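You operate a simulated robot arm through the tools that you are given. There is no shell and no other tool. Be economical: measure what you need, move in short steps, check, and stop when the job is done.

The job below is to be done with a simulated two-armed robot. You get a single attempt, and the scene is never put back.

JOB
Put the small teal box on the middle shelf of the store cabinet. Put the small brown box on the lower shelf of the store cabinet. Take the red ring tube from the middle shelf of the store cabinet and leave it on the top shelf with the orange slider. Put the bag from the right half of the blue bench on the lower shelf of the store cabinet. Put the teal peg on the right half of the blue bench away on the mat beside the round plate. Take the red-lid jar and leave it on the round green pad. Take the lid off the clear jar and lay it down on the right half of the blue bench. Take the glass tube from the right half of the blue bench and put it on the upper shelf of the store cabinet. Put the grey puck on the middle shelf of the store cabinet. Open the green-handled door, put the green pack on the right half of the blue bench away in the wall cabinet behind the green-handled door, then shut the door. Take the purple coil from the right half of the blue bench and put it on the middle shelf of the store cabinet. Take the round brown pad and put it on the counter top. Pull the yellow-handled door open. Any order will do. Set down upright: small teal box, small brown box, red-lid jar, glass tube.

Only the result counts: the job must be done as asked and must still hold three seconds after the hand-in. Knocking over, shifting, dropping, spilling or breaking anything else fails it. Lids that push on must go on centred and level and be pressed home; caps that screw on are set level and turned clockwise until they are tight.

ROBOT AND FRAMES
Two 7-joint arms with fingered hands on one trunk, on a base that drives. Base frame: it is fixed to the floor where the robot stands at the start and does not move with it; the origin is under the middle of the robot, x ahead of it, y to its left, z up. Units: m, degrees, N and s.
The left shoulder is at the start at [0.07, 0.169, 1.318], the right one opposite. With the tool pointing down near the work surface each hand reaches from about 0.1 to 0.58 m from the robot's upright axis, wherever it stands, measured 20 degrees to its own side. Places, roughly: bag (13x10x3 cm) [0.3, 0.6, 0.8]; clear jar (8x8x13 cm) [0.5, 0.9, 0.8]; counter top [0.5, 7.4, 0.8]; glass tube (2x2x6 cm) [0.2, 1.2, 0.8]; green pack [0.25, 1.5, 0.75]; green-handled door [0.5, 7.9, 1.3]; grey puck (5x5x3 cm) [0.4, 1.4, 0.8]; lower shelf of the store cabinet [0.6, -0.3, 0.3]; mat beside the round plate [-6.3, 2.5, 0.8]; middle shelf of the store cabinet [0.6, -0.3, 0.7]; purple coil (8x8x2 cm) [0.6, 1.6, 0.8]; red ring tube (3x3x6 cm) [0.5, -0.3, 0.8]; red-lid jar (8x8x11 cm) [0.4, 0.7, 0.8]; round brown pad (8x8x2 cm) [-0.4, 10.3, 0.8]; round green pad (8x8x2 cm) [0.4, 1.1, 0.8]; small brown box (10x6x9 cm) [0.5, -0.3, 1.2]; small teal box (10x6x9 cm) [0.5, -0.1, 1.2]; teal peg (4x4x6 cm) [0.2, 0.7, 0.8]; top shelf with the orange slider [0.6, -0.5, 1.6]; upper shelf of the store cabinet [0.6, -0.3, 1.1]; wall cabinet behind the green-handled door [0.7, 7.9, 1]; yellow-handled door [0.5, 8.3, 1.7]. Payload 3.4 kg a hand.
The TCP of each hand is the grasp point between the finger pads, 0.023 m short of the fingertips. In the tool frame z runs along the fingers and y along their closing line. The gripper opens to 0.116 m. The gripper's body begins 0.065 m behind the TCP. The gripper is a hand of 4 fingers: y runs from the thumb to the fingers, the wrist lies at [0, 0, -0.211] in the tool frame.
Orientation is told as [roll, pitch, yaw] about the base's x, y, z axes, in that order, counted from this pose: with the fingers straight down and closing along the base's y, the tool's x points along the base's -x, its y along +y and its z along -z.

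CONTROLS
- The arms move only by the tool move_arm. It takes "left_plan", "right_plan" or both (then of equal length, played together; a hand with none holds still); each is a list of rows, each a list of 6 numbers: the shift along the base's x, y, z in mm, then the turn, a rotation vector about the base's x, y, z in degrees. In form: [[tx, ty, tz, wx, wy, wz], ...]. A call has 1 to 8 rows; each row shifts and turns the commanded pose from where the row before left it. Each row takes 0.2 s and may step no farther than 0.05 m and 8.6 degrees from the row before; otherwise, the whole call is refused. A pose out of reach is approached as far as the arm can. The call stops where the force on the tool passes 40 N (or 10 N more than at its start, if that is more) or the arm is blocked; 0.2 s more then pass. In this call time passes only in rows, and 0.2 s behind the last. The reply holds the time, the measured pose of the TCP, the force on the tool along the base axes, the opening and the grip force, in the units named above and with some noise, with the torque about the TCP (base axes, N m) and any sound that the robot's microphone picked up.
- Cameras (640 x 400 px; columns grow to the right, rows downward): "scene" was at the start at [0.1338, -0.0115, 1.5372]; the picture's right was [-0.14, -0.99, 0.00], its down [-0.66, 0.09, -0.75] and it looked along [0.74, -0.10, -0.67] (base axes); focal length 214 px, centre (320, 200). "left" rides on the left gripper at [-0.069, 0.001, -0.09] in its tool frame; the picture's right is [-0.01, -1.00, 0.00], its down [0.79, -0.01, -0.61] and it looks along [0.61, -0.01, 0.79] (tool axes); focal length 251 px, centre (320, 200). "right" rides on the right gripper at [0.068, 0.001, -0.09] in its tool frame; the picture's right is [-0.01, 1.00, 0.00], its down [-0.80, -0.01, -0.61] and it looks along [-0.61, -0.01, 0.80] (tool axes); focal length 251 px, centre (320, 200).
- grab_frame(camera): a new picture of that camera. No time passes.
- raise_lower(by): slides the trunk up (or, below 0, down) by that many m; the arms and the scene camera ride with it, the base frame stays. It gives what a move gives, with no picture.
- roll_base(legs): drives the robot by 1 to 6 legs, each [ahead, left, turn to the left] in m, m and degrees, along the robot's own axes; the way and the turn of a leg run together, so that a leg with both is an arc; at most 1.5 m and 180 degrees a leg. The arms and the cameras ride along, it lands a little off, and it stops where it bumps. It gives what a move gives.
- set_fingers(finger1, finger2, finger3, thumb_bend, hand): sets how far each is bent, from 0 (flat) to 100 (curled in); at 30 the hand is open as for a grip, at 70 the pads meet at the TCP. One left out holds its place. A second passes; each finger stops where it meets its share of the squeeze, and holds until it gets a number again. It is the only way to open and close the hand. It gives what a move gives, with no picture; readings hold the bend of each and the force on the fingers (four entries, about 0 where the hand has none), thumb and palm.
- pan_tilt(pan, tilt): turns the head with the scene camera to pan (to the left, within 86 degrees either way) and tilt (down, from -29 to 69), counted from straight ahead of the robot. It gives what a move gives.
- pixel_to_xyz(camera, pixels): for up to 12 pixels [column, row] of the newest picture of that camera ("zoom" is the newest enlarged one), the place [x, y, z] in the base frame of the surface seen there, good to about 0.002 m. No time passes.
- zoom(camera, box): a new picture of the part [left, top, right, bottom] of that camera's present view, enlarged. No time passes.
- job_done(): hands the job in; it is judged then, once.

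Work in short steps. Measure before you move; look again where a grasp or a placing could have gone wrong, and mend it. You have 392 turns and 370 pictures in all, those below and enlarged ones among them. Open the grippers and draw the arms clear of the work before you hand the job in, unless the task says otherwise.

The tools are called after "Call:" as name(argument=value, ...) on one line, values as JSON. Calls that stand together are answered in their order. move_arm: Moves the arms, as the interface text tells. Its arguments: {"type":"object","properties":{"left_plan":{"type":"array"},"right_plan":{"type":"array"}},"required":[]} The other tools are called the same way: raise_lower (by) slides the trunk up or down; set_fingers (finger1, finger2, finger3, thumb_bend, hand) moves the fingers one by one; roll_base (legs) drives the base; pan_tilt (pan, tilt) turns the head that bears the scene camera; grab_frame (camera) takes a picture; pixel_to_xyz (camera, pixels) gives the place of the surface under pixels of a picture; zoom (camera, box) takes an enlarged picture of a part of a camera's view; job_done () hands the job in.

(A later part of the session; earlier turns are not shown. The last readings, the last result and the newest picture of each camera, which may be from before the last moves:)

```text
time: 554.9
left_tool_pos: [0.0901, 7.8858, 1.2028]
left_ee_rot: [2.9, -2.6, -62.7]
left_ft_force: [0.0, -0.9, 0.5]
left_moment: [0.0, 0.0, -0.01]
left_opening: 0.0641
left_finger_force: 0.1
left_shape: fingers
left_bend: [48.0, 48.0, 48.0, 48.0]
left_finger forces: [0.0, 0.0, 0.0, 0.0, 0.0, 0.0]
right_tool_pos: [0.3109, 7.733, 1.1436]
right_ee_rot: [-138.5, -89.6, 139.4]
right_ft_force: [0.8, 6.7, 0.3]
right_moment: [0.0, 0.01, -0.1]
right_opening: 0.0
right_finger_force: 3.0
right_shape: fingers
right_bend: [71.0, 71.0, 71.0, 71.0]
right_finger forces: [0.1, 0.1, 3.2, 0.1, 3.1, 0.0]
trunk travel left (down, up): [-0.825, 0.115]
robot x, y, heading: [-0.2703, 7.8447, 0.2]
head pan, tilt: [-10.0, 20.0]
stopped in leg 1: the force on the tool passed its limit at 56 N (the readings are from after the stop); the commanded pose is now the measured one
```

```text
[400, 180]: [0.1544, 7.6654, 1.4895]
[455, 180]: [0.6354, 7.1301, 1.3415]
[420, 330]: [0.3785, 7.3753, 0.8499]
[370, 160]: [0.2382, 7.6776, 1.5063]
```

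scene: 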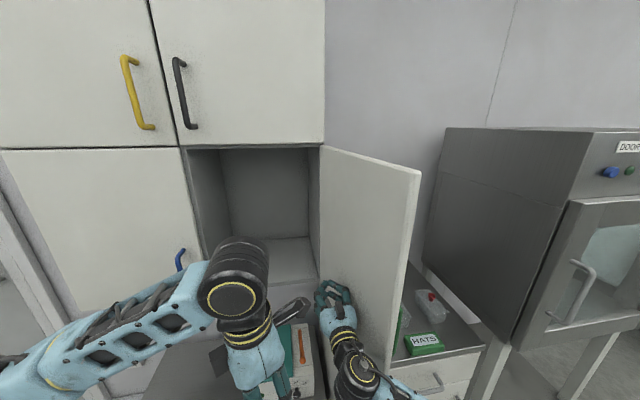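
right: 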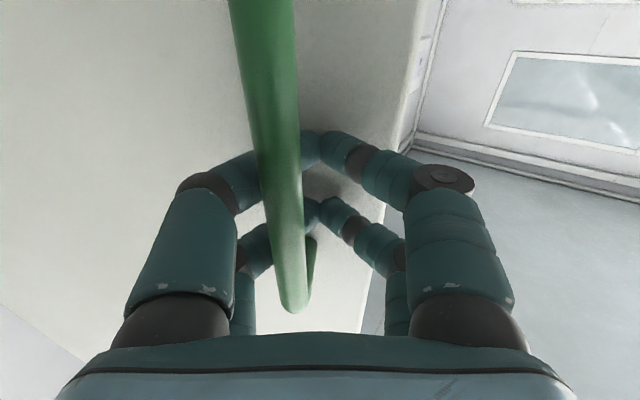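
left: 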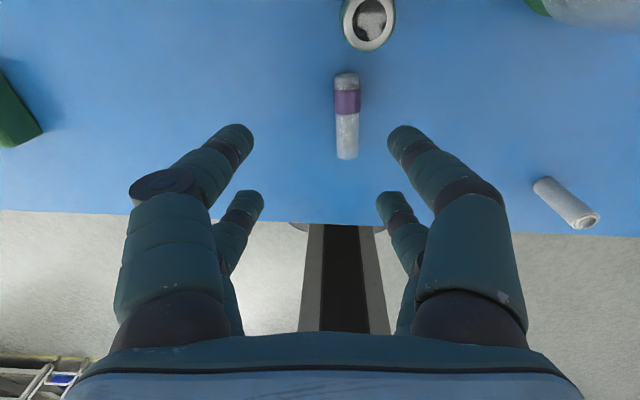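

Door is fully open (~97°). Back away, return the right hand to tool-down yaw 90, then fetch the pack keeping clear of the door.

Call:
roll_base(legs=[[0, 0.06, 0], [-0.5, 0, 0]])

Call:
move_arm(right_plan=[[-8, 0, -8, 0, 8.2, 0], [-8, 0, -8, 0, 8.2, 0], [-8, 0, -8, 0, 8.2, 0], [-8, 0, -8, 0, 8.2, 0], [-8, 0, -8, 0, 8.2, 0], [-8, 0, -8, 0, 8.2, 0], [-8, 0, -8, 0, 8.2, 0], [-8, 0, 0, 0, 8.2, 0]])

Call:
move_arm(right_plan=[[0, 0, 0, 0, 8.2, 0], [0, 0, 0, 0, 8.2, 0], [0, 0, 0, 0, 7.5, 0], [0, 0, 0, 0, 0, 8.3], [0, 0, 0, 0, 0, 8.3], [0, 0, 0, 0, 0, 8.3], [0, 0, 0, 0, 0, 8.3], [0, 0, 0, 0, 0, 8.3]])

Call:
move_arm(right_plan=[[0, 0, 0, 0, 0, 8.3], [0, 0, 0, 0, 0, 8.3], [0, 0, 0, 0, 0, 8.3], [0, 0, 0, 0, 0, 8.3], [0, 0, 0, 0, 0, 8.3], [0, 0, 0, 0, 0, 7]])

Call:
roll_base(legs=[[0, -0.48, 0]])

Call:
grab_frame(camera="scene")

```text
time: 558.4
left_tool_pos: [-0.4081, 7.9427, 1.2021]
left_ee_rot: [2.9, -2.6, -63.1]
left_ft_force: [0.5, 0.1, 0.7]
left_moment: [0.04, 0.02, 0.02]
left_opening: 0.0641
left_finger_force: 0.0
left_shape: fingers
left_bend: [48.0, 48.0, 48.0, 48.0]
left_finger forces: [0.0, 0.0, 0.1, 0.1, 0.0, 0.1]
right_tool_pos: [-0.1891, 7.7862, 1.1457]
right_ee_rot: [-123.0, -89.7, 123.5]
right_ft_force: [-0.7, 0.1, 0.0]
right_moment: [0.05, 0.01, -0.04]
right_opening: 0.0003
right_finger_force: 0.0
right_shape: fingers
right_bend: [71.0, 71.0, 71.0, 71.0]
right_finger forces: [0.0, 0.0, 0.0, 0.0, 0.1, 0.1]
trunk travel left (down, up): [-0.825, 0.115]
robot x, y, heading: [-0.7751, 7.9067, 0.1]
head pan, tilt: [-10.0, 20.0]
```

```text
time: 560.2
left_tool_pos: [-0.4083, 7.942, 1.2007]
left_ee_rot: [2.9, -2.5, -63.1]
left_ft_force: [0.3, 0.0, 0.4]
left_moment: [0.01, 0.01, 0.0]
left_opening: 0.0641
left_finger_force: 0.1
left_shape: fingers
left_bend: [48.0, 48.0, 48.0, 48.0]
left_finger forces: [0.0, 0.0, 0.0, 0.1, 0.0, 0.0]
right_tool_pos: [-0.2534, 7.7865, 1.0893]
right_ee_rot: [0.4, -24.5, 0.3]
right_ft_force: [0.0, 0.4, 0.1]
right_moment: [0.0, 0.0, -0.01]
right_opening: 0.0001
right_finger_force: 0.1
right_shape: fingers
right_bend: [71.0, 71.0, 71.0, 71.0]
right_finger forces: [0.0, 0.0, 0.0, 0.0, 0.1, 0.0]
trunk travel left (down, up): [-0.825, 0.115]
robot x, y, heading: [-0.772, 7.9079, 0.0]
head pan, tilt: [-10.0, 20.0]
```

```text
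time: 562.0
left_tool_pos: [-0.4085, 7.9433, 1.203]
left_ee_rot: [2.9, -2.6, -63.1]
left_ft_force: [-0.2, -0.9, -0.4]
left_moment: [-0.01, 0.01, -0.01]
left_opening: 0.0641
left_finger_force: 0.0
left_shape: fingers
left_bend: [48.0, 48.0, 48.0, 48.0]
left_finger forces: [0.0, 0.1, 0.1, 0.0, 0.1, 0.0]
right_tool_pos: [-0.2534, 7.7873, 1.0873]
right_ee_rot: [0.6, -0.7, 41.8]
right_ft_force: [0.4, 1.0, -0.4]
right_moment: [0.03, -0.01, 0.04]
right_opening: 0.0
right_finger_force: 0.1
right_shape: fingers
right_bend: [71.0, 71.0, 71.0, 71.0]
right_finger forces: [0.1, 0.0, 0.0, 0.0, 0.0, 0.1]
trunk travel left (down, up): [-0.825, 0.115]
robot x, y, heading: [-0.7724, 7.905, 0.1]
head pan, tilt: [-10.0, 20.0]
```

```text
time: 563.4
left_tool_pos: [-0.4088, 7.9428, 1.2022]
left_ee_rot: [2.9, -2.6, -62.9]
left_ft_force: [-0.1, -0.1, -0.2]
left_moment: [0.01, -0.02, -0.01]
left_opening: 0.0642
left_finger_force: 0.1
left_shape: fingers
left_bend: [48.0, 48.0, 48.0, 48.0]
left_finger forces: [0.1, 0.0, 0.0, 0.0, 0.0, 0.0]
right_tool_pos: [-0.2533, 7.7862, 1.0891]
right_ee_rot: [0.5, -0.7, 90.3]
right_ft_force: [0.5, 0.2, -0.4]
right_moment: [-0.01, -0.02, -0.02]
right_opening: 0.0
right_finger_force: 0.1
right_shape: fingers
right_bend: [71.0, 71.0, 71.0, 71.0]
right_finger forces: [0.1, 0.1, 0.0, 0.0, 0.0, 0.0]
trunk travel left (down, up): [-0.825, 0.115]
robot x, y, heading: [-0.7702, 7.9044, 0.4]
head pan, tilt: [-10.0, 20.0]
```

```text
time: 566.2
left_tool_pos: [-0.4074, 7.4643, 1.2018]
left_ee_rot: [3.0, -2.8, -62.8]
left_ft_force: [-0.2, -0.4, 1.3]
left_moment: [-0.04, 0.01, 0.0]
left_opening: 0.0642
left_finger_force: 0.2
left_shape: fingers
left_bend: [48.0, 48.0, 48.0, 48.0]
left_finger forces: [0.0, 0.0, 0.0, 0.0, 0.0, 0.0]
right_tool_pos: [-0.2512, 7.3084, 1.0889]
right_ee_rot: [0.5, -0.6, 90.3]
right_ft_force: [-0.1, -0.2, 0.1]
right_moment: [0.05, 0.03, 0.0]
right_opening: 0.0
right_finger_force: 0.0
right_shape: fingers
right_bend: [71.0, 71.0, 71.0, 71.0]
right_finger forces: [0.0, 0.1, 0.0, 0.0, 0.0, 0.0]
trunk travel left (down, up): [-0.825, 0.115]
robot x, y, heading: [-0.7733, 7.4245, 0.5]
head pan, tilt: [-10.0, 20.0]
```

```text
147 pictures are left
```

scene: 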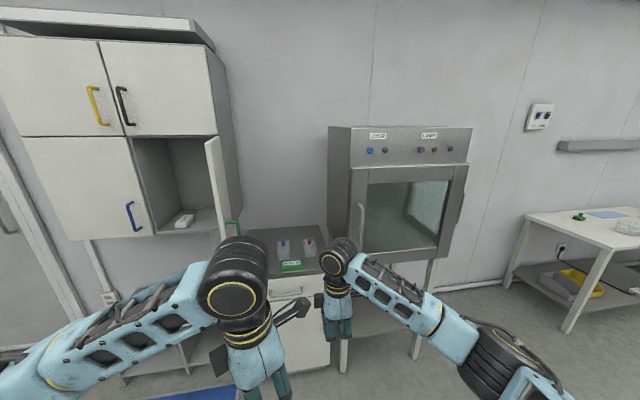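

Drive forward to x≈-0.22, open the right hand and bring it over the pack.

Call:
set_fingers(hand="right", finger1=38, finger2=38, finger3=40, thumb_bend=40)

Call:
roll_base(legs=[[0.54, 0.02, -0.5]])

Call:
move_arm(right_plan=[[10, 35, 0, 0, 0, 0], [10, 35, 0, 0, 0, 0]])

Call:
grab_frame(camera="right")

Call:
grab_frame(camera="scene")

```text
time: 567.2
left_tool_pos: [-0.4073, 7.4629, 1.2012]
left_ee_rot: [2.9, -2.5, -62.7]
left_ft_force: [0.2, -0.5, 0.1]
left_moment: [-0.05, 0.01, 0.0]
left_opening: 0.0641
left_finger_force: 0.0
left_shape: fingers
left_bend: [48.0, 48.0, 48.0, 48.0]
left_finger forces: [0.1, 0.0, 0.0, 0.0, 0.0, 0.1]
right_tool_pos: [-0.25, 7.3074, 1.0884]
right_ee_rot: [0.5, -0.7, 90.4]
right_ft_force: [0.2, 0.1, -0.5]
right_moment: [0.03, 0.0, 0.02]
right_opening: 0.0902
right_finger_force: 0.1
right_shape: fingers
right_bend: [38.0, 38.0, 40.0, 40.0]
right_finger forces: [0.0, 0.0, 0.0, 0.0, 0.1, 0.0]
trunk travel left (down, up): [-0.825, 0.115]
robot x, y, heading: [-0.7679, 7.4268, 0.5]
head pan, tilt: [-10.0, 20.0]
```

```text
time: 570.5
left_tool_pos: [0.1067, 7.4887, 1.2082]
left_ee_rot: [3.9, -3.0, -62.7]
left_ft_force: [0.8, -0.5, -0.2]
left_moment: [-0.03, 0.01, 0.01]
left_opening: 0.0639
left_finger_force: 0.0
left_shape: fingers
left_bend: [48.0, 48.0, 48.0, 48.0]
left_finger forces: [0.0, 0.0, 0.0, 0.0, 0.0, 0.0]
right_tool_pos: [0.2671, 7.336, 1.0974]
right_ee_rot: [-0.5, -0.6, 90.6]
right_ft_force: [-0.1, -0.5, 0.2]
right_moment: [-0.03, 0.01, 0.05]
right_opening: 0.09
right_finger_force: 0.2
right_shape: fingers
right_bend: [38.0, 38.0, 40.0, 40.0]
right_finger forces: [0.0, 0.1, 0.1, 0.0, 0.0, 0.0]
trunk travel left (down, up): [-0.825, 0.115]
robot x, y, heading: [-0.2382, 7.4492, 0.9]
head pan, tilt: [-10.0, 20.0]
stopped in leg 1: the robot was blocked; the commanded pose is now the measured one
```

```text
time: 571.0
left_tool_pos: [0.1067, 7.4879, 1.2075]
left_ee_rot: [3.8, -3.2, -62.8]
left_ft_force: [-0.6, -0.2, -0.1]
left_moment: [-0.01, 0.0, 0.0]
left_opening: 0.0641
left_finger_force: 0.1
left_shape: fingers
left_bend: [48.0, 48.0, 48.0, 48.0]
left_finger forces: [0.0, 0.1, 0.0, 0.0, 0.1, 0.0]
right_tool_pos: [0.2854, 7.4034, 1.0975]
right_ee_rot: [-0.6, -0.5, 90.6]
right_ft_force: [-0.2, 0.8, 0.3]
right_moment: [-0.02, 0.0, 0.01]
right_opening: 0.0906
right_finger_force: 0.0
right_shape: fingers
right_bend: [38.0, 38.0, 40.0, 40.0]
right_finger forces: [0.0, 0.1, 0.1, 0.1, 0.1, 0.1]
trunk travel left (down, up): [-0.825, 0.115]
robot x, y, heading: [-0.2341, 7.4509, 0.6]
head pan, tilt: [-10.0, 20.0]
```

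```text
146 pictures are left
```

right: 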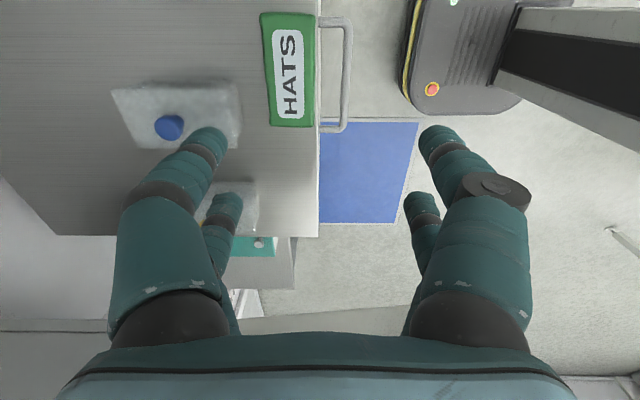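

```text
145 pictures are left
```

scene: 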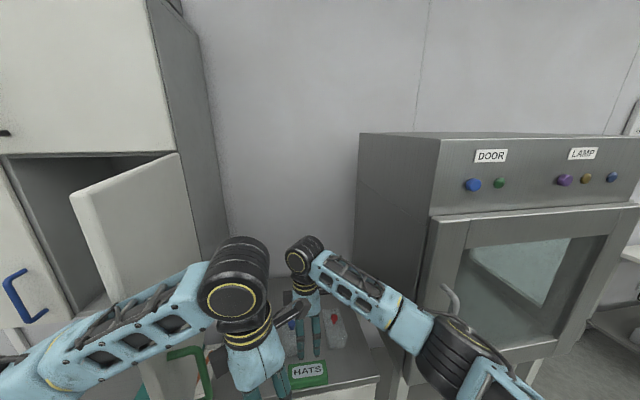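

The left forearm touched the open door. Measure the pack and then ease back a little.

Call:
pixel_to_xyz(camera="right", pixels=[[266, 18], [312, 18], [270, 120], [310, 122], [290, 70]])

Call:
roll_base(legs=[[-0.03, -0.03, -0.6]])

Call:
grab_frame(camera="scene")

```text
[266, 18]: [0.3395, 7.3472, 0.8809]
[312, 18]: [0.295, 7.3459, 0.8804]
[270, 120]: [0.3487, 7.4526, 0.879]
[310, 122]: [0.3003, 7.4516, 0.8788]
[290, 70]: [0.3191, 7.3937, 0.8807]
```

```text
time: 571.9
left_tool_pos: [0.0972, 7.4612, 1.2004]
left_ee_rot: [2.7, -2.9, -63.4]
left_ft_force: [-0.4, 0.5, -0.3]
left_moment: [-0.05, 0.01, -0.02]
left_opening: 0.0641
left_finger_force: 0.2
left_shape: fingers
left_bend: [48.0, 48.0, 48.0, 48.0]
left_finger forces: [0.0, 0.0, 0.0, 0.0, 0.0, 0.0]
right_tool_pos: [0.2728, 7.3743, 1.0877]
right_ee_rot: [0.5, -0.4, 90.0]
right_ft_force: [-0.1, -0.2, -0.5]
right_moment: [-0.06, 0.0, -0.01]
right_opening: 0.0906
right_finger_force: 0.0
right_shape: fingers
right_bend: [38.0, 38.0, 40.0, 40.0]
right_finger forces: [0.0, 0.0, 0.0, 0.1, 0.0, 0.0]
trunk travel left (down, up): [-0.825, 0.115]
robot x, y, heading: [-0.2675, 7.4183, 0.2]
head pan, tilt: [-10.0, 20.0]
```

```text
144 pictures are left
```

scene: 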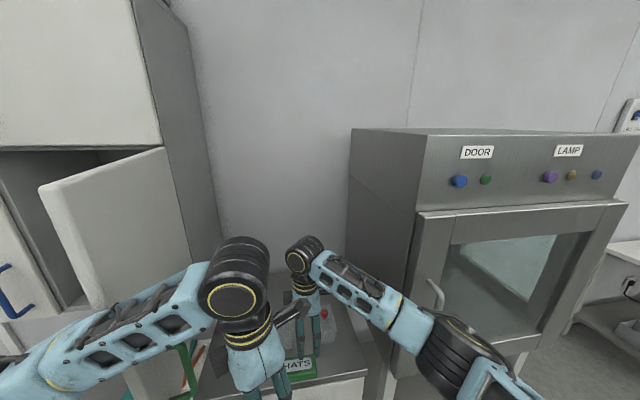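

Pack centre (0.32,7.399). Lower the trunk 0.1 for reach, move over it and descend.

Call:
raise_lower(by=-0.1)

Call:
move_arm(right_plan=[[25, 13, 0, 0, 0, -2], [22, 12, 0, 0, 0, -2.5], [0, 0, -35, 0, 0, 0], [0, 0, -40, 0, 0, 0], [0, 0, -32, 0, 0, 0]])

Call:
grab_frame(camera="right")

```text
time: 573.3
left_tool_pos: [0.0971, 7.4534, 1.1026]
left_ee_rot: [2.9, -2.5, -63.5]
left_ft_force: [-0.3, 0.2, -0.4]
left_moment: [-0.01, -0.01, -0.01]
left_opening: 0.0642
left_finger_force: 0.0
left_shape: fingers
left_bend: [48.0, 48.0, 48.0, 48.0]
left_finger forces: [0.1, 0.1, 0.0, 0.0, 0.0, 0.1]
right_tool_pos: [0.2714, 7.3667, 0.9908]
right_ee_rot: [0.6, -0.7, 90.0]
right_ft_force: [1.0, 0.0, 0.3]
right_moment: [-0.02, 0.03, -0.01]
right_opening: 0.0904
right_finger_force: 0.1
right_shape: fingers
right_bend: [38.0, 38.0, 40.0, 40.0]
right_finger forces: [0.0, 0.0, 0.0, 0.0, 0.0, 0.0]
trunk travel left (down, up): [-0.725, 0.215]
robot x, y, heading: [-0.2614, 7.418, -0.1]
head pan, tilt: [-10.0, 20.0]
```

```text
time: 574.5
left_tool_pos: [0.0974, 7.454, 1.1004]
left_ee_rot: [3.0, -2.5, -63.4]
left_ft_force: [-0.6, 0.0, -0.5]
left_moment: [-0.04, 0.0, -0.01]
left_opening: 0.0642
left_finger_force: 0.2
left_shape: fingers
left_bend: [48.0, 48.0, 48.0, 48.0]
left_finger forces: [0.0, 0.0, 0.1, 0.1, 0.1, 0.1]
right_tool_pos: [0.3196, 7.3919, 0.8803]
right_ee_rot: [0.5, -0.7, 85.5]
right_ft_force: [0.1, -0.4, -0.7]
right_moment: [-0.03, -0.02, -0.03]
right_opening: 0.0903
right_finger_force: 0.1
right_shape: fingers
right_bend: [38.0, 38.0, 40.0, 40.0]
right_finger forces: [0.0, 0.0, 0.0, 0.0, 0.0, 0.0]
trunk travel left (down, up): [-0.725, 0.215]
robot x, y, heading: [-0.2657, 7.4193, 0.1]
head pan, tilt: [-10.0, 20.0]
```

```text
143 pictures are left
```

right: 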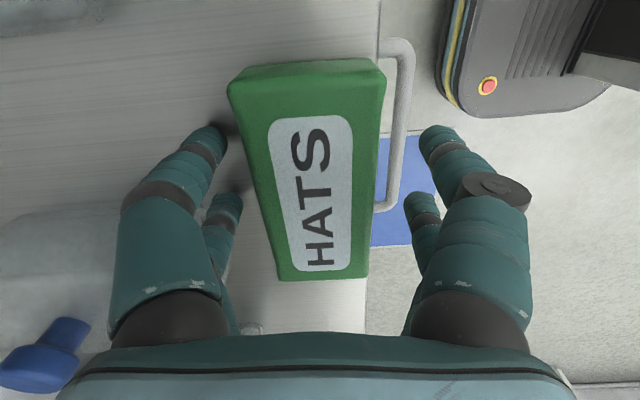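

Pack is between the digits. Close and lift.

Call:
set_fingers(hand="right", finger1=68, finger2=68, finger3=68, thumb_bend=68)

Call:
move_arm(right_plan=[[0, 0, 20, 0, 0, 0], [0, 0, 40, 0, 0, 0], [-20, 0, 40, 0, 0, 0], [-20, 0, 30, 0, 0, 0]])

Call:
raise_lower(by=0.1)

Call:
roll_base(legs=[[-0.45, -0.02, 0], [0, 0.62, 0]])

Call:
grab_frame(camera="scene")

Call:
grab_frame(camera="right")

```text
time: 575.5
left_tool_pos: [0.0981, 7.4538, 1.101]
left_ee_rot: [2.9, -2.6, -63.4]
left_ft_force: [0.7, 0.4, 0.5]
left_moment: [0.04, 0.0, -0.02]
left_opening: 0.0641
left_finger_force: 0.1
left_shape: fingers
left_bend: [48.0, 48.0, 48.0, 48.0]
left_finger forces: [0.0, 0.0, 0.1, 0.0, 0.0, 0.0]
right_tool_pos: [0.3195, 7.3911, 0.8818]
right_ee_rot: [0.5, -0.6, 85.5]
right_ft_force: [0.0, 0.4, -0.1]
right_moment: [0.01, -0.03, 0.03]
right_opening: 0.0534
right_finger_force: 19.1
right_shape: fingers
right_bend: [47.0, 48.0, 55.0, 57.0]
right_finger forces: [9.7, 9.7, 6.9, 0.0, 12.7, 0.0]
trunk travel left (down, up): [-0.725, 0.215]
robot x, y, heading: [-0.2661, 7.4217, -0.0]
head pan, tilt: [-10.0, 20.0]
```

```text
time: 576.5
left_tool_pos: [0.0968, 7.4541, 1.1017]
left_ee_rot: [2.9, -2.5, -63.4]
left_ft_force: [-0.6, -0.7, -0.1]
left_moment: [-0.01, 0.0, -0.04]
left_opening: 0.0642
left_finger_force: 0.2
left_shape: fingers
left_bend: [48.0, 48.0, 48.0, 48.0]
left_finger forces: [0.0, 0.0, 0.1, 0.0, 0.0, 0.0]
right_tool_pos: [0.2785, 7.3907, 1.0117]
right_ee_rot: [0.4, -0.7, 85.5]
right_ft_force: [-0.6, 1.2, -1.0]
right_moment: [-0.02, 0.02, 0.01]
right_opening: 0.0537
right_finger_force: 19.5
right_shape: fingers
right_bend: [47.0, 47.0, 55.0, 57.0]
right_finger forces: [9.7, 9.6, 6.8, 0.0, 12.7, 0.0]
trunk travel left (down, up): [-0.725, 0.215]
robot x, y, heading: [-0.2653, 7.4158, -0.1]
head pan, tilt: [-10.0, 20.0]
```

```text
time: 577.8
left_tool_pos: [0.0973, 7.4528, 1.2016]
left_ee_rot: [2.9, -2.6, -63.4]
left_ft_force: [0.5, -0.3, -1.1]
left_moment: [0.02, 0.01, -0.01]
left_opening: 0.0641
left_finger_force: 0.0
left_shape: fingers
left_bend: [48.0, 48.0, 48.0, 48.0]
left_finger forces: [0.1, 0.0, 0.0, 0.0, 0.0, 0.0]
right_tool_pos: [0.2802, 7.3915, 1.1123]
right_ee_rot: [0.5, -0.6, 85.5]
right_ft_force: [-0.2, 0.5, -0.6]
right_moment: [-0.02, -0.01, -0.01]
right_opening: 0.0536
right_finger_force: 19.7
right_shape: fingers
right_bend: [47.0, 47.0, 55.0, 57.0]
right_finger forces: [9.7, 9.5, 6.8, 0.0, 12.6, 0.1]
trunk travel left (down, up): [-0.825, 0.115]
robot x, y, heading: [-0.2626, 7.4172, -0.5]
head pan, tilt: [-10.0, 20.0]
```

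```text
time: 583.6
left_tool_pos: [-0.3548, 8.0531, 1.2008]
left_ee_rot: [2.9, -2.5, -63.2]
left_ft_force: [0.4, 0.1, -0.1]
left_moment: [0.0, 0.01, 0.01]
left_opening: 0.0642
left_finger_force: 0.1
left_shape: fingers
left_bend: [48.0, 48.0, 48.0, 48.0]
left_finger forces: [0.0, 0.0, 0.1, 0.1, 0.0, 0.0]
right_tool_pos: [-0.1715, 7.9906, 1.111]
right_ee_rot: [0.5, -0.8, 85.7]
right_ft_force: [-1.1, -0.1, -1.2]
right_moment: [0.03, 0.02, 0.0]
right_opening: 0.0537
right_finger_force: 19.3
right_shape: fingers
right_bend: [47.0, 47.0, 55.0, 57.0]
right_finger forces: [9.8, 9.6, 6.8, 0.0, 12.6, 0.1]
trunk travel left (down, up): [-0.825, 0.115]
robot x, y, heading: [-0.721, 8.0186, 0.1]
head pan, tilt: [-10.0, 20.0]
```

```text
142 pictures are left
```

scene: 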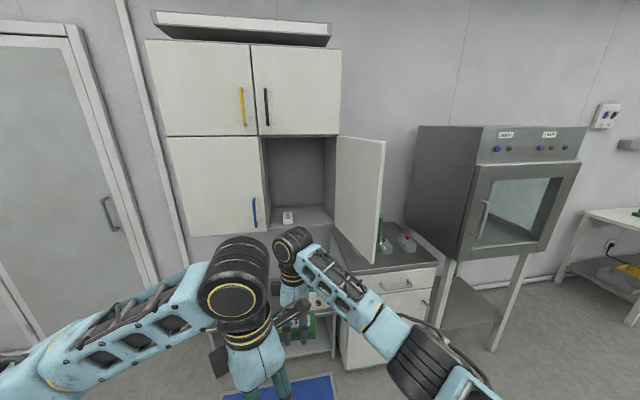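

```text
141 pictures are left
```

right: 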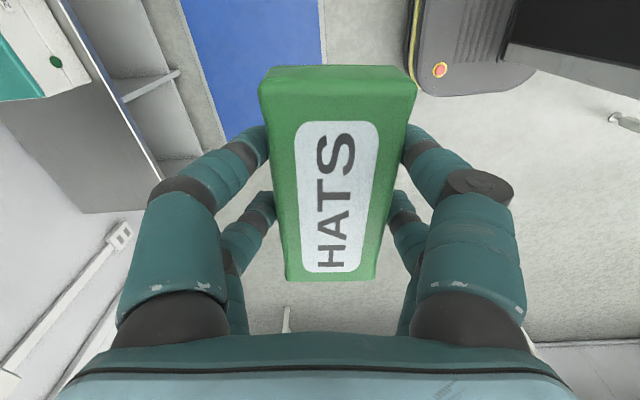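

Measure the right elbow, the door's edge and low unit before driving in.

Call:
pixel_to_xyz(camera="scene", pixels=[[420, 350], [440, 380], [381, 160], [375, 250], [340, 280], [287, 215], [275, 232], [300, 320], [320, 340]])

```text
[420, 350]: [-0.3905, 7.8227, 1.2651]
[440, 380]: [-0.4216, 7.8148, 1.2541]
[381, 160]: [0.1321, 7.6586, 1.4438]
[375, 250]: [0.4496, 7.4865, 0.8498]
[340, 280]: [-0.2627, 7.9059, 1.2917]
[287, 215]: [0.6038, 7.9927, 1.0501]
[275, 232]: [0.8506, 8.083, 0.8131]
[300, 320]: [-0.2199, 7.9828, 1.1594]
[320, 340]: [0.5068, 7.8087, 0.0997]
```

Door is fully open at ~98°. Shift the right hand 0.16 to the right relative to the base, with the base at y≈8.05, and look at the posture.

Call:
move_arm(right_plan=[[0, -40, -10, 0, 0, 1], [0, -40, -5, 0, 0, 1], [0, -40, 0, 0, 0, 1], [0, -40, 0, 0, 0, 1]])

Call:
roll_base(legs=[[0.45, 0.03, 0]])

Call:
pan_tilt(pan=-15, tilt=40)

Call:
grab_frame(camera="scene")

```text
time: 584.6
left_tool_pos: [-0.3554, 8.0523, 1.201]
left_ee_rot: [3.0, -2.4, -63.3]
left_ft_force: [0.2, 0.3, 1.1]
left_moment: [0.0, 0.0, 0.0]
left_opening: 0.064
left_finger_force: 0.0
left_shape: fingers
left_bend: [48.0, 48.0, 48.0, 48.0]
left_finger forces: [0.0, 0.0, 0.0, 0.2, 0.0, 0.1]
right_tool_pos: [-0.1716, 7.8301, 1.096]
right_ee_rot: [0.4, -0.8, 89.8]
right_ft_force: [-0.2, 0.5, -1.3]
right_moment: [0.03, 0.0, 0.03]
right_opening: 0.0536
right_finger_force: 19.2
right_shape: fingers
right_bend: [47.0, 47.0, 55.0, 57.0]
right_finger forces: [9.8, 9.4, 6.7, 0.1, 12.5, 0.1]
trunk travel left (down, up): [-0.825, 0.115]
robot x, y, heading: [-0.7197, 8.0177, 0.2]
head pan, tilt: [-10.0, 20.0]
```

```text
time: 587.3
left_tool_pos: [0.0928, 8.0842, 1.2013]
left_ee_rot: [3.0, -2.5, -63.3]
left_ft_force: [-0.2, -0.2, -0.7]
left_moment: [0.0, -0.01, 0.0]
left_opening: 0.0644
left_finger_force: 0.0
left_shape: fingers
left_bend: [48.0, 48.0, 48.0, 48.0]
left_finger forces: [0.1, 0.0, 0.0, 0.1, 0.0, 0.1]
right_tool_pos: [0.2764, 7.8649, 1.0974]
right_ee_rot: [0.4, -0.7, 89.8]
right_ft_force: [0.0, 0.3, -0.6]
right_moment: [-0.03, -0.02, -0.02]
right_opening: 0.0534
right_finger_force: 19.2
right_shape: fingers
right_bend: [47.0, 47.0, 55.0, 57.0]
right_finger forces: [9.7, 9.5, 6.7, 0.0, 12.5, 0.0]
trunk travel left (down, up): [-0.825, 0.115]
robot x, y, heading: [-0.2712, 8.0471, 0.2]
head pan, tilt: [-10.0, 20.0]
```

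```text
time: 588.1
left_tool_pos: [0.0957, 8.0842, 1.2017]
left_ee_rot: [2.9, -2.5, -63.2]
left_ft_force: [0.0, -0.4, 0.9]
left_moment: [0.0, -0.01, -0.02]
left_opening: 0.0638
left_finger_force: 0.1
left_shape: fingers
left_bend: [48.0, 48.0, 48.0, 48.0]
left_finger forces: [0.1, 0.1, 0.0, 0.1, 0.1, 0.1]
right_tool_pos: [0.2776, 7.8645, 1.0963]
right_ee_rot: [0.5, -0.7, 89.7]
right_ft_force: [0.6, -0.1, -1.5]
right_moment: [0.02, -0.01, -0.01]
right_opening: 0.0536
right_finger_force: 19.3
right_shape: fingers
right_bend: [47.0, 47.0, 55.0, 57.0]
right_finger forces: [9.7, 9.4, 6.7, 0.0, 12.5, 0.1]
trunk travel left (down, up): [-0.825, 0.115]
robot x, y, heading: [-0.2689, 8.0503, 0.1]
head pan, tilt: [-15.0, 40.0]
```

```text
140 pictures are left
```

scene: 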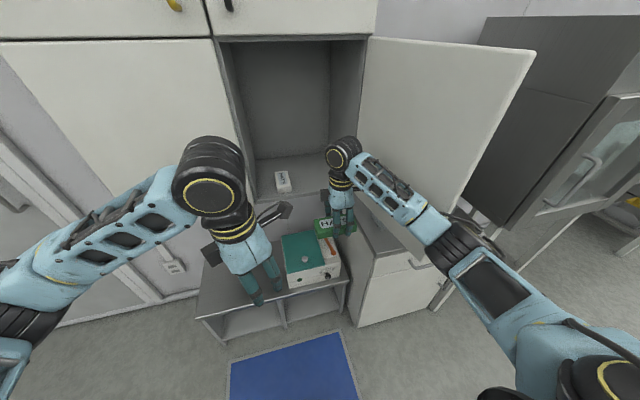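

Call:
pixel_to_xyz(camera="scene", pixels=[[455, 250], [475, 270], [425, 225], [520, 60], [470, 205], [320, 285], [230, 300], [300, 290], [385, 200]])

```text
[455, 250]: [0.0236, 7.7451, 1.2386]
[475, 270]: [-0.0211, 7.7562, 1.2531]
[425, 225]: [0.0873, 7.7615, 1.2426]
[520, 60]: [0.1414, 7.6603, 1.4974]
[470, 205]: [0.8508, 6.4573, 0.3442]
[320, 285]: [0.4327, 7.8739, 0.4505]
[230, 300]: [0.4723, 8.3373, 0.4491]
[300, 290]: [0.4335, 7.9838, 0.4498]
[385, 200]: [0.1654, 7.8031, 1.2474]
```

Extend the arm first so the elbow tucks in line, then drive forward slowly into the compartment.

Call:
move_arm(right_plan=[[30, 5, -3, 0, 0, 0], [25, 0, 0, 0, 0, 0]])

Call:
roll_base(legs=[[0.14, 0.02, 0]])

Call:
grab_frame(camera="scene")

```text
time: 588.8
left_tool_pos: [0.0957, 8.0863, 1.2016]
left_ee_rot: [2.8, -2.5, -63.2]
left_ft_force: [0.2, -0.7, -1.0]
left_moment: [0.01, 0.0, -0.01]
left_opening: 0.0643
left_finger_force: 0.0
left_shape: fingers
left_bend: [48.0, 48.0, 48.0, 48.0]
left_finger forces: [0.0, 0.0, 0.1, 0.0, 0.1, 0.0]
right_tool_pos: [0.3331, 7.871, 1.0917]
right_ee_rot: [0.5, -0.7, 89.7]
right_ft_force: [0.1, 0.5, -0.4]
right_moment: [0.03, 0.03, 0.01]
right_opening: 0.0535
right_finger_force: 18.6
right_shape: fingers
right_bend: [47.0, 47.0, 55.0, 57.0]
right_finger forces: [9.7, 9.5, 6.7, 0.0, 12.3, 0.0]
trunk travel left (down, up): [-0.825, 0.115]
robot x, y, heading: [-0.269, 8.0442, 0.5]
head pan, tilt: [-15.0, 40.0]
```

```text
time: 590.1
left_tool_pos: [0.2319, 8.1046, 1.202]
left_ee_rot: [3.0, -2.5, -63.3]
left_ft_force: [-0.5, -0.7, 0.9]
left_moment: [-0.03, -0.02, 0.02]
left_opening: 0.0641
left_finger_force: 0.0
left_shape: fingers
left_bend: [48.0, 48.0, 48.0, 48.0]
left_finger forces: [0.0, 0.0, 0.0, 0.0, 0.1, 0.0]
right_tool_pos: [0.4699, 7.891, 1.0938]
right_ee_rot: [0.3, -0.6, 89.7]
right_ft_force: [0.5, 0.4, -0.6]
right_moment: [0.01, 0.0, -0.02]
right_opening: 0.0538
right_finger_force: 19.4
right_shape: fingers
right_bend: [47.0, 47.0, 55.0, 57.0]
right_finger forces: [9.6, 9.4, 6.7, 0.1, 12.6, 0.0]
trunk travel left (down, up): [-0.825, 0.115]
robot x, y, heading: [-0.1328, 8.0692, 0.1]
head pan, tilt: [-15.0, 40.0]
```

```text
139 pictures are left
```

scene: 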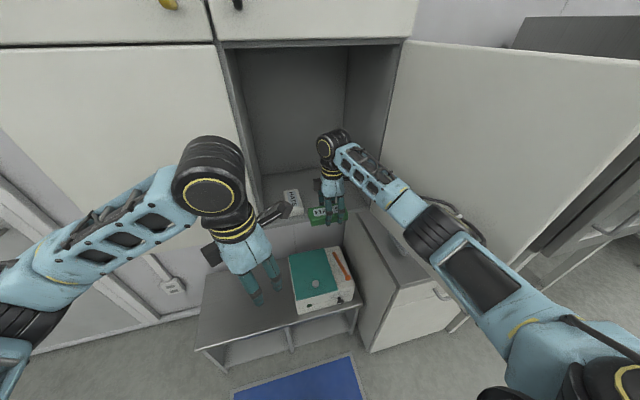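

Shift 40 mm right to clear the white pack, then go forward 0.12.

Call:
move_arm(right_plan=[[0, -25, 0, 0, 0, 0], [0, -18, 0, 0, 0, 0]])

Call:
roll_base(legs=[[0.12, 0, 0]])

Call:
grab_frame(camera="scene")

Call:
grab_frame(camera="right")

```text
time: 590.7
left_tool_pos: [0.2334, 8.1059, 1.2019]
left_ee_rot: [3.0, -2.5, -63.2]
left_ft_force: [-0.3, 0.0, 0.1]
left_moment: [0.0, -0.03, -0.03]
left_opening: 0.064
left_finger_force: 0.2
left_shape: fingers
left_bend: [48.0, 48.0, 48.0, 48.0]
left_finger forces: [0.0, 0.0, 0.0, 0.0, 0.0, 0.1]
right_tool_pos: [0.4716, 7.8478, 1.0935]
right_ee_rot: [0.4, -0.8, 89.8]
right_ft_force: [0.4, -0.3, -1.1]
right_moment: [-0.01, 0.01, 0.02]
right_opening: 0.0535
right_finger_force: 18.5
right_shape: fingers
right_bend: [47.0, 47.0, 55.0, 57.0]
right_finger forces: [9.7, 9.3, 6.7, 0.1, 12.4, 0.0]
trunk travel left (down, up): [-0.825, 0.115]
robot x, y, heading: [-0.1288, 8.0704, 0.1]
head pan, tilt: [-15.0, 40.0]
```

```text
time: 591.9
left_tool_pos: [0.3557, 8.1116, 1.2001]
left_ee_rot: [2.7, -2.7, -63.2]
left_ft_force: [-0.1, 0.4, 0.5]
left_moment: [0.0, -0.03, -0.01]
left_opening: 0.0641
left_finger_force: 0.1
left_shape: fingers
left_bend: [48.0, 48.0, 48.0, 48.0]
left_finger forces: [0.0, 0.0, 0.0, 0.0, 0.0, 0.0]
right_tool_pos: [0.5946, 7.8525, 1.0932]
right_ee_rot: [0.6, -0.4, 89.7]
right_ft_force: [-0.5, 0.0, 0.1]
right_moment: [0.03, -0.03, 0.0]
right_opening: 0.0537
right_finger_force: 19.2
right_shape: fingers
right_bend: [47.0, 47.0, 55.0, 57.0]
right_finger forces: [9.7, 9.3, 6.7, 0.0, 12.4, 0.0]
trunk travel left (down, up): [-0.825, 0.115]
robot x, y, heading: [-0.0069, 8.0698, 0.0]
head pan, tilt: [-15.0, 40.0]
```

```text
138 pictures are left
```

scene: 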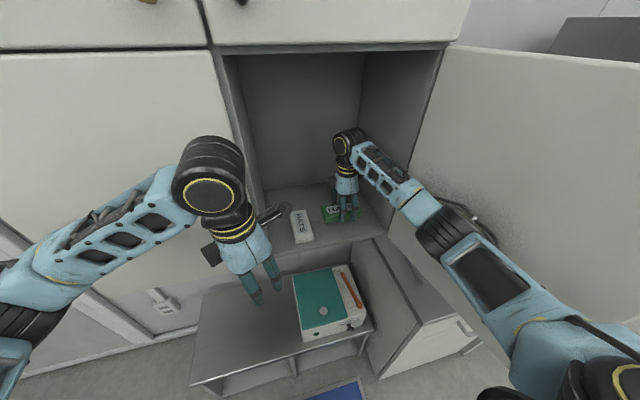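

```text
137 pictures are left
```

right: 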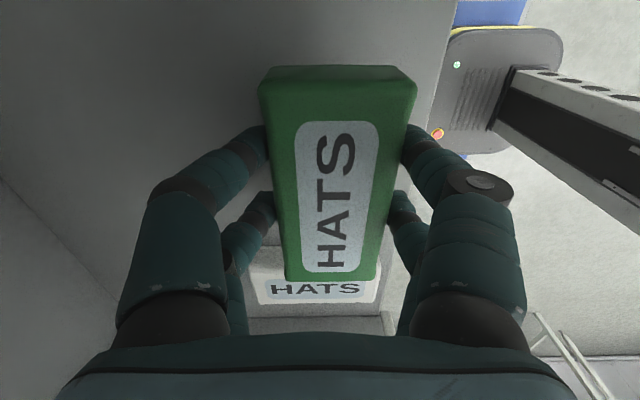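

Inside, next to the white pack. Lower to contact (TCP ≈1.05) and release.

Call:
move_arm(right_plan=[[0, -5, -20, 0, 0, 0], [0, 0, -18, 0, 0, 0], [0, 0, -3, 0, 0, 0], [0, 0, -2, 0, 0, 0]])

Call:
set_fingers(hand="right", finger1=36, finger2=36, finger3=42, thumb_bend=42)

Call:
move_arm(right_plan=[[0, 0, 30, 0, 0, 0], [0, 0, 30, 0, 0, 0]])

Call:
grab_frame(camera="right")

```text
time: 592.9
left_tool_pos: [0.3545, 8.11, 1.2008]
left_ee_rot: [2.8, -2.8, -63.2]
left_ft_force: [0.1, 0.2, 0.5]
left_moment: [0.01, 0.01, -0.01]
left_opening: 0.064
left_finger_force: 0.0
left_shape: fingers
left_bend: [48.0, 48.0, 48.0, 48.0]
left_finger forces: [0.0, 0.1, 0.1, 0.1, 0.0, 0.0]
right_tool_pos: [0.5922, 7.8463, 1.0502]
right_ee_rot: [0.4, -0.4, 89.7]
right_ft_force: [0.3, -0.8, 0.6]
right_moment: [0.05, 0.04, 0.03]
right_opening: 0.0537
right_finger_force: 18.8
right_shape: fingers
right_bend: [47.0, 48.0, 55.0, 57.0]
right_finger forces: [9.7, 9.3, 6.6, 0.0, 12.3, 0.0]
trunk travel left (down, up): [-0.825, 0.115]
robot x, y, heading: [-0.0072, 8.0698, 0.3]
head pan, tilt: [-15.0, 40.0]
```

```text
time: 593.9
left_tool_pos: [0.3541, 8.1092, 1.2011]
left_ee_rot: [2.9, -2.7, -63.3]
left_ft_force: [-0.2, -0.3, 0.2]
left_moment: [0.02, 0.01, -0.01]
left_opening: 0.0641
left_finger_force: 0.1
left_shape: fingers
left_bend: [48.0, 48.0, 48.0, 48.0]
left_finger forces: [0.0, 0.1, 0.1, 0.0, 0.1, 0.2]
right_tool_pos: [0.5918, 7.8459, 1.0513]
right_ee_rot: [0.4, -0.5, 89.7]
right_ft_force: [0.1, 0.5, 0.6]
right_moment: [0.02, 0.03, -0.01]
right_opening: 0.0902
right_finger_force: 0.0
right_shape: fingers
right_bend: [36.0, 36.0, 42.0, 42.0]
right_finger forces: [0.0, 0.0, 0.0, 0.0, 0.0, 0.1]
trunk travel left (down, up): [-0.825, 0.115]
robot x, y, heading: [-0.0086, 8.0681, -0.1]
head pan, tilt: [-15.0, 40.0]
```

```text
time: 594.5
left_tool_pos: [0.3525, 8.1098, 1.2004]
left_ee_rot: [2.9, -2.8, -63.2]
left_ft_force: [1.4, 0.4, 0.0]
left_moment: [-0.02, 0.02, 0.04]
left_opening: 0.0642
left_finger_force: 0.0
left_shape: fingers
left_bend: [48.0, 48.0, 48.0, 48.0]
left_finger forces: [0.0, 0.1, 0.0, 0.0, 0.1, 0.0]
right_tool_pos: [0.5905, 7.8469, 1.1119]
right_ee_rot: [0.3, -0.5, 89.7]
right_ft_force: [0.2, 0.4, -0.3]
right_moment: [-0.02, -0.04, 0.02]
right_opening: 0.0906
right_finger_force: 0.1
right_shape: fingers
right_bend: [36.0, 36.0, 42.0, 42.0]
right_finger forces: [0.0, 0.1, 0.0, 0.1, 0.0, 0.0]
trunk travel left (down, up): [-0.825, 0.115]
robot x, y, heading: [-0.0073, 8.0698, 0.3]
head pan, tilt: [-15.0, 40.0]
```

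```text
136 pictures are left
```

right: 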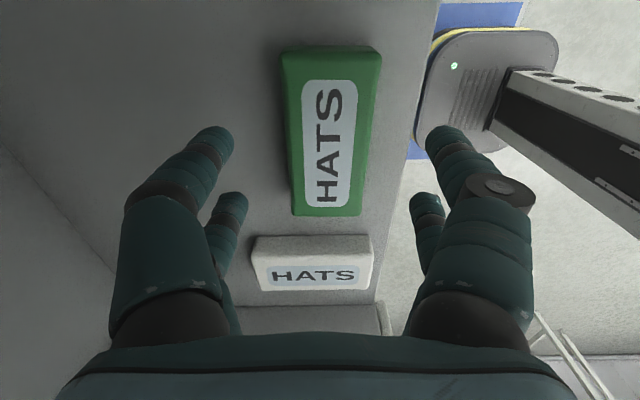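

Pack is in the cabinet. Back straight out, pass to the right of the open door, and then push it shut with the hand as a paddle.

Call:
roll_base(legs=[[-0.62, 0, 0], [0, -0.33, 0], [0.22, 0, 0]])

Call:
pan_tilt(pan=0, tilt=30)

Call:
grab_frame(camera="scene")

```text
time: 601.1
left_tool_pos: [-0.0433, 7.7736, 1.2007]
left_ee_rot: [3.1, -2.6, -62.9]
left_ft_force: [-0.5, -0.1, -0.4]
left_moment: [-0.01, -0.01, -0.02]
left_opening: 0.0641
left_finger_force: 0.0
left_shape: fingers
left_bend: [48.0, 48.0, 48.0, 48.0]
left_finger forces: [0.0, 0.0, 0.0, 0.0, 0.0, 0.1]
right_tool_pos: [0.1953, 7.5112, 1.1123]
right_ee_rot: [0.4, -0.7, 90.0]
right_ft_force: [0.6, 0.2, 0.1]
right_moment: [0.0, -0.02, 0.02]
right_opening: 0.0903
right_finger_force: 0.1
right_shape: fingers
right_bend: [36.0, 36.0, 42.0, 42.0]
right_finger forces: [0.0, 0.0, 0.1, 0.1, 0.0, 0.0]
trunk travel left (down, up): [-0.825, 0.115]
robot x, y, heading: [-0.4068, 7.7354, 0.3]
head pan, tilt: [-15.0, 40.0]
```

```text
time: 601.8
left_tool_pos: [-0.0407, 7.7734, 1.1995]
left_ee_rot: [2.9, -2.5, -63.0]
left_ft_force: [0.2, 0.0, 0.2]
left_moment: [0.0, 0.02, 0.07]
left_opening: 0.0637
left_finger_force: 0.1
left_shape: fingers
left_bend: [48.0, 48.0, 48.0, 48.0]
left_finger forces: [0.0, 0.0, 0.1, 0.1, 0.0, 0.0]
right_tool_pos: [0.1989, 7.5119, 1.1093]
right_ee_rot: [0.4, -0.7, 89.9]
right_ft_force: [0.4, 0.6, 0.4]
right_moment: [-0.01, 0.02, -0.01]
right_opening: 0.0904
right_finger_force: 0.1
right_shape: fingers
right_bend: [36.0, 36.0, 42.0, 42.0]
right_finger forces: [0.1, 0.1, 0.1, 0.0, 0.0, 0.1]
trunk travel left (down, up): [-0.825, 0.115]
robot x, y, heading: [-0.4039, 7.7362, 0.3]
head pan, tilt: [0.0, 30.0]
```

```text
135 pictures are left
```

scene: 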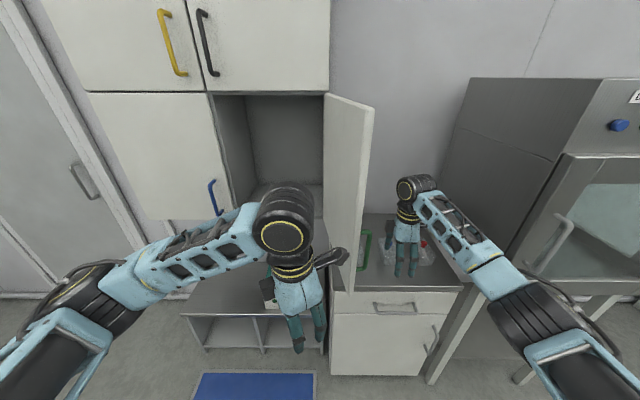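

Right hand is on the outer side. Strafe left to swing the door.

Call:
set_fingers(hand="right", finger1=66, finger2=66, finger3=66, thumb_bend=66)

Call:
roll_base(legs=[[0, 0.36, 0]])

Call:
grab_frame(camera="scene")

```text
time: 602.8
left_tool_pos: [-0.0421, 7.7733, 1.2012]
left_ee_rot: [2.8, -2.4, -63.0]
left_ft_force: [1.0, 1.4, 0.1]
left_moment: [-0.01, -0.01, -0.01]
left_opening: 0.0642
left_finger_force: 0.1
left_shape: fingers
left_bend: [48.0, 48.0, 48.0, 48.0]
left_finger forces: [0.0, 0.0, 0.0, 0.0, 0.0, 0.1]
right_tool_pos: [0.1976, 7.5113, 1.1097]
right_ee_rot: [0.4, -0.8, 89.9]
right_ft_force: [0.1, 0.3, 0.4]
right_moment: [0.04, -0.04, 0.02]
right_opening: 0.0126
right_finger_force: 0.1
right_shape: fingers
right_bend: [66.0, 66.0, 66.0, 66.0]
right_finger forces: [0.1, 0.1, 0.1, 0.1, 0.1, 0.0]
trunk travel left (down, up): [-0.825, 0.115]
robot x, y, heading: [-0.4047, 7.7396, 0.5]
head pan, tilt: [0.0, 30.0]
```

```text
time: 604.8
left_tool_pos: [-0.0445, 8.0607, 1.2012]
left_ee_rot: [3.1, -2.3, -63.1]
left_ft_force: [1.0, 0.3, -0.9]
left_moment: [0.01, 0.0, -0.01]
left_opening: 0.0642
left_finger_force: 0.1
left_shape: fingers
left_bend: [48.0, 48.0, 48.0, 48.0]
left_finger forces: [0.1, 0.0, 0.0, 0.0, 0.1, 0.0]
right_tool_pos: [0.1963, 7.8, 1.1091]
right_ee_rot: [0.5, -0.9, 89.8]
right_ft_force: [0.8, 0.2, 0.3]
right_moment: [0.01, 0.0, -0.01]
right_opening: 0.0126
right_finger_force: 0.1
right_shape: fingers
right_bend: [66.0, 66.0, 66.0, 66.0]
right_finger forces: [0.0, 0.1, 0.0, 0.1, 0.0, 0.1]
trunk travel left (down, up): [-0.825, 0.115]
robot x, y, heading: [-0.4061, 8.0281, 0.1]
head pan, tilt: [0.0, 30.0]
stopped in leg 1: the robot was blocked; the commanded pose is now the measured one
```

```text
134 pictures are left
```

scene: 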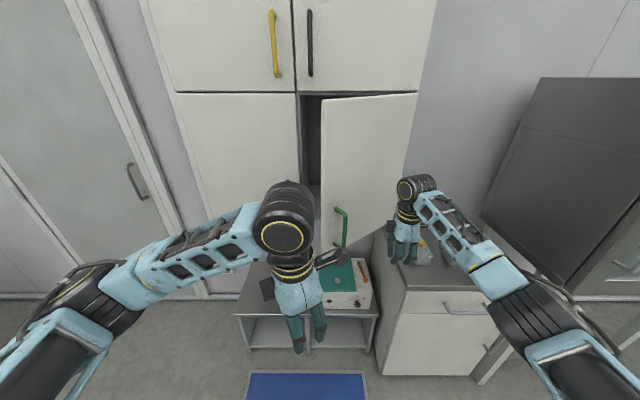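

The door is ~40° open now. Step back, shift left, then push forward at its free side to shut it.

Call:
roll_base(legs=[[-0.12, 0, 0], [0, 0.15, 0]])

Call:
grab_frame(camera="scene")

Call:
pixel_to_xyz(camera="scene", pixels=[[300, 120], [330, 150], [390, 130], [345, 230], [315, 230]])

```text
time: 607.0
left_tool_pos: [-0.1639, 8.2102, 1.2]
left_ee_rot: [3.0, -2.4, -63.1]
left_ft_force: [-0.4, -0.3, -0.3]
left_moment: [0.0, 0.02, -0.01]
left_opening: 0.0641
left_finger_force: 0.2
left_shape: fingers
left_bend: [48.0, 48.0, 48.0, 48.0]
left_finger forces: [0.0, 0.0, 0.0, 0.0, 0.0, 0.1]
right_tool_pos: [0.0758, 7.9468, 1.1094]
right_ee_rot: [0.4, -0.9, 89.7]
right_ft_force: [-0.2, 0.2, -0.2]
right_moment: [0.0, 0.02, 0.0]
right_opening: 0.0127
right_finger_force: 0.1
right_shape: fingers
right_bend: [66.0, 66.0, 66.0, 66.0]
right_finger forces: [0.1, 0.0, 0.0, 0.0, 0.0, 0.0]
trunk travel left (down, up): [-0.825, 0.115]
robot x, y, heading: [-0.5267, 8.1725, 0.5]
head pan, tilt: [0.0, 30.0]
```

```text
133 pictures are left
```

scene: 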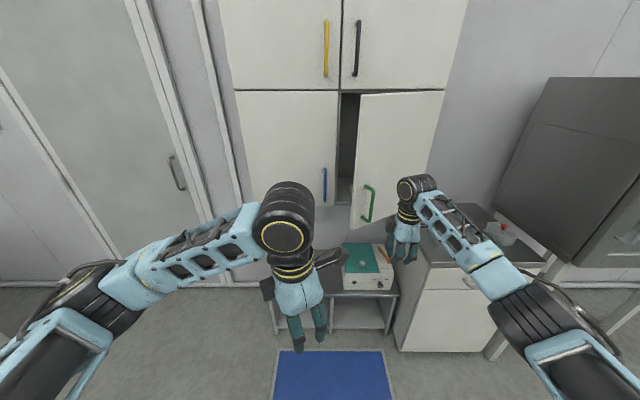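

```text
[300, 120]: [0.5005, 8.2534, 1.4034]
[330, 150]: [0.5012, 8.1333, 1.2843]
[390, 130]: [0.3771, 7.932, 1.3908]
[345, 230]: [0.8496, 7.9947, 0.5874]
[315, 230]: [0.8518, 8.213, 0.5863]
```

Door is ~29° open. Drive forward ~0.37 to press it shut with the hand.

Call:
roll_base(legs=[[0.33, 0.02, 0]])

Call:
grab_frame(camera="scene")

```text
time: 609.2
left_tool_pos: [0.1656, 8.2367, 1.2024]
left_ee_rot: [3.0, -2.6, -62.9]
left_ft_force: [-1.6, -0.6, 0.1]
left_moment: [0.01, 0.0, -0.01]
left_opening: 0.064
left_finger_force: 0.1
left_shape: fingers
left_bend: [48.0, 48.0, 48.0, 48.0]
left_finger forces: [0.0, 0.0, 0.0, 0.1, 0.1, 0.0]
right_tool_pos: [0.405, 7.9736, 1.1113]
right_ee_rot: [0.3, -0.7, 89.9]
right_ft_force: [-0.6, 0.7, -0.3]
right_moment: [0.01, -0.02, -0.01]
right_opening: 0.0123
right_finger_force: 0.0
right_shape: fingers
right_bend: [66.0, 66.0, 66.0, 66.0]
right_finger forces: [0.0, 0.0, 0.1, 0.0, 0.0, 0.1]
trunk travel left (down, up): [-0.825, 0.115]
robot x, y, heading: [-0.1988, 8.1956, 0.1]
head pan, tilt: [0.0, 30.0]
```

```text
132 pictures are left
```

scene: 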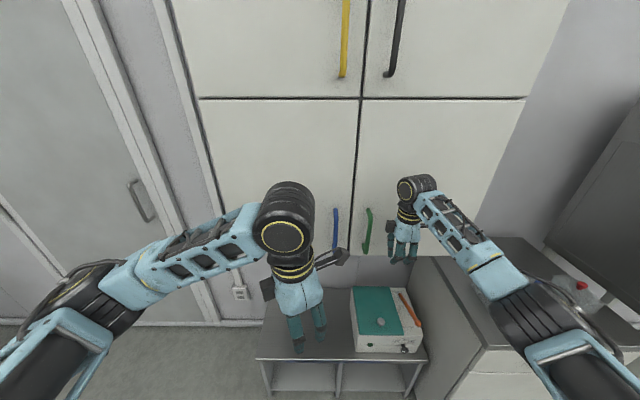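

Nearly shut. Check the door plane and press a little more.

Call:
roll_base(legs=[[0.03, 0, 0]])

Call:
grab_frame(camera="scene")

Call:
pixel_to_xyz(camera="scene", pixels=[[375, 150], [340, 150], [380, 120], [420, 130], [370, 230], [335, 110]])

```text
time: 610.0
left_tool_pos: [0.1904, 8.2357, 1.2039]
left_ee_rot: [3.2, -2.6, -63.0]
left_ft_force: [-0.8, -0.7, 0.0]
left_moment: [0.0, -0.05, 0.02]
left_opening: 0.064
left_finger_force: 0.0
left_shape: fingers
left_bend: [48.0, 48.0, 48.0, 48.0]
left_finger forces: [0.1, 0.1, 0.1, 0.1, 0.0, 0.0]
right_tool_pos: [0.4314, 7.9727, 1.1124]
right_ee_rot: [0.1, -0.7, 89.9]
right_ft_force: [0.4, 0.0, -0.9]
right_moment: [0.01, -0.04, 0.02]
right_opening: 0.0125
right_finger_force: 0.0
right_shape: fingers
right_bend: [66.0, 66.0, 66.0, 66.0]
right_finger forces: [0.1, 0.1, 0.1, 0.0, 0.0, 0.0]
trunk travel left (down, up): [-0.825, 0.115]
robot x, y, heading: [-0.1702, 8.1956, 0.4]
head pan, tilt: [0.0, 30.0]
```

```text
131 pictures are left
```

scene: 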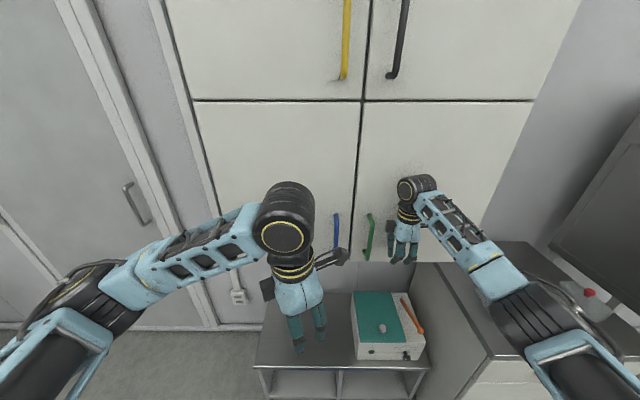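

```text
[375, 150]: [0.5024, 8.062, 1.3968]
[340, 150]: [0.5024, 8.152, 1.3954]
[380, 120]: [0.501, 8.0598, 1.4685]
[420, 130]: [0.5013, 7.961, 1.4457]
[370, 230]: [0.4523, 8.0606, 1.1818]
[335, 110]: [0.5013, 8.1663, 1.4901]
```

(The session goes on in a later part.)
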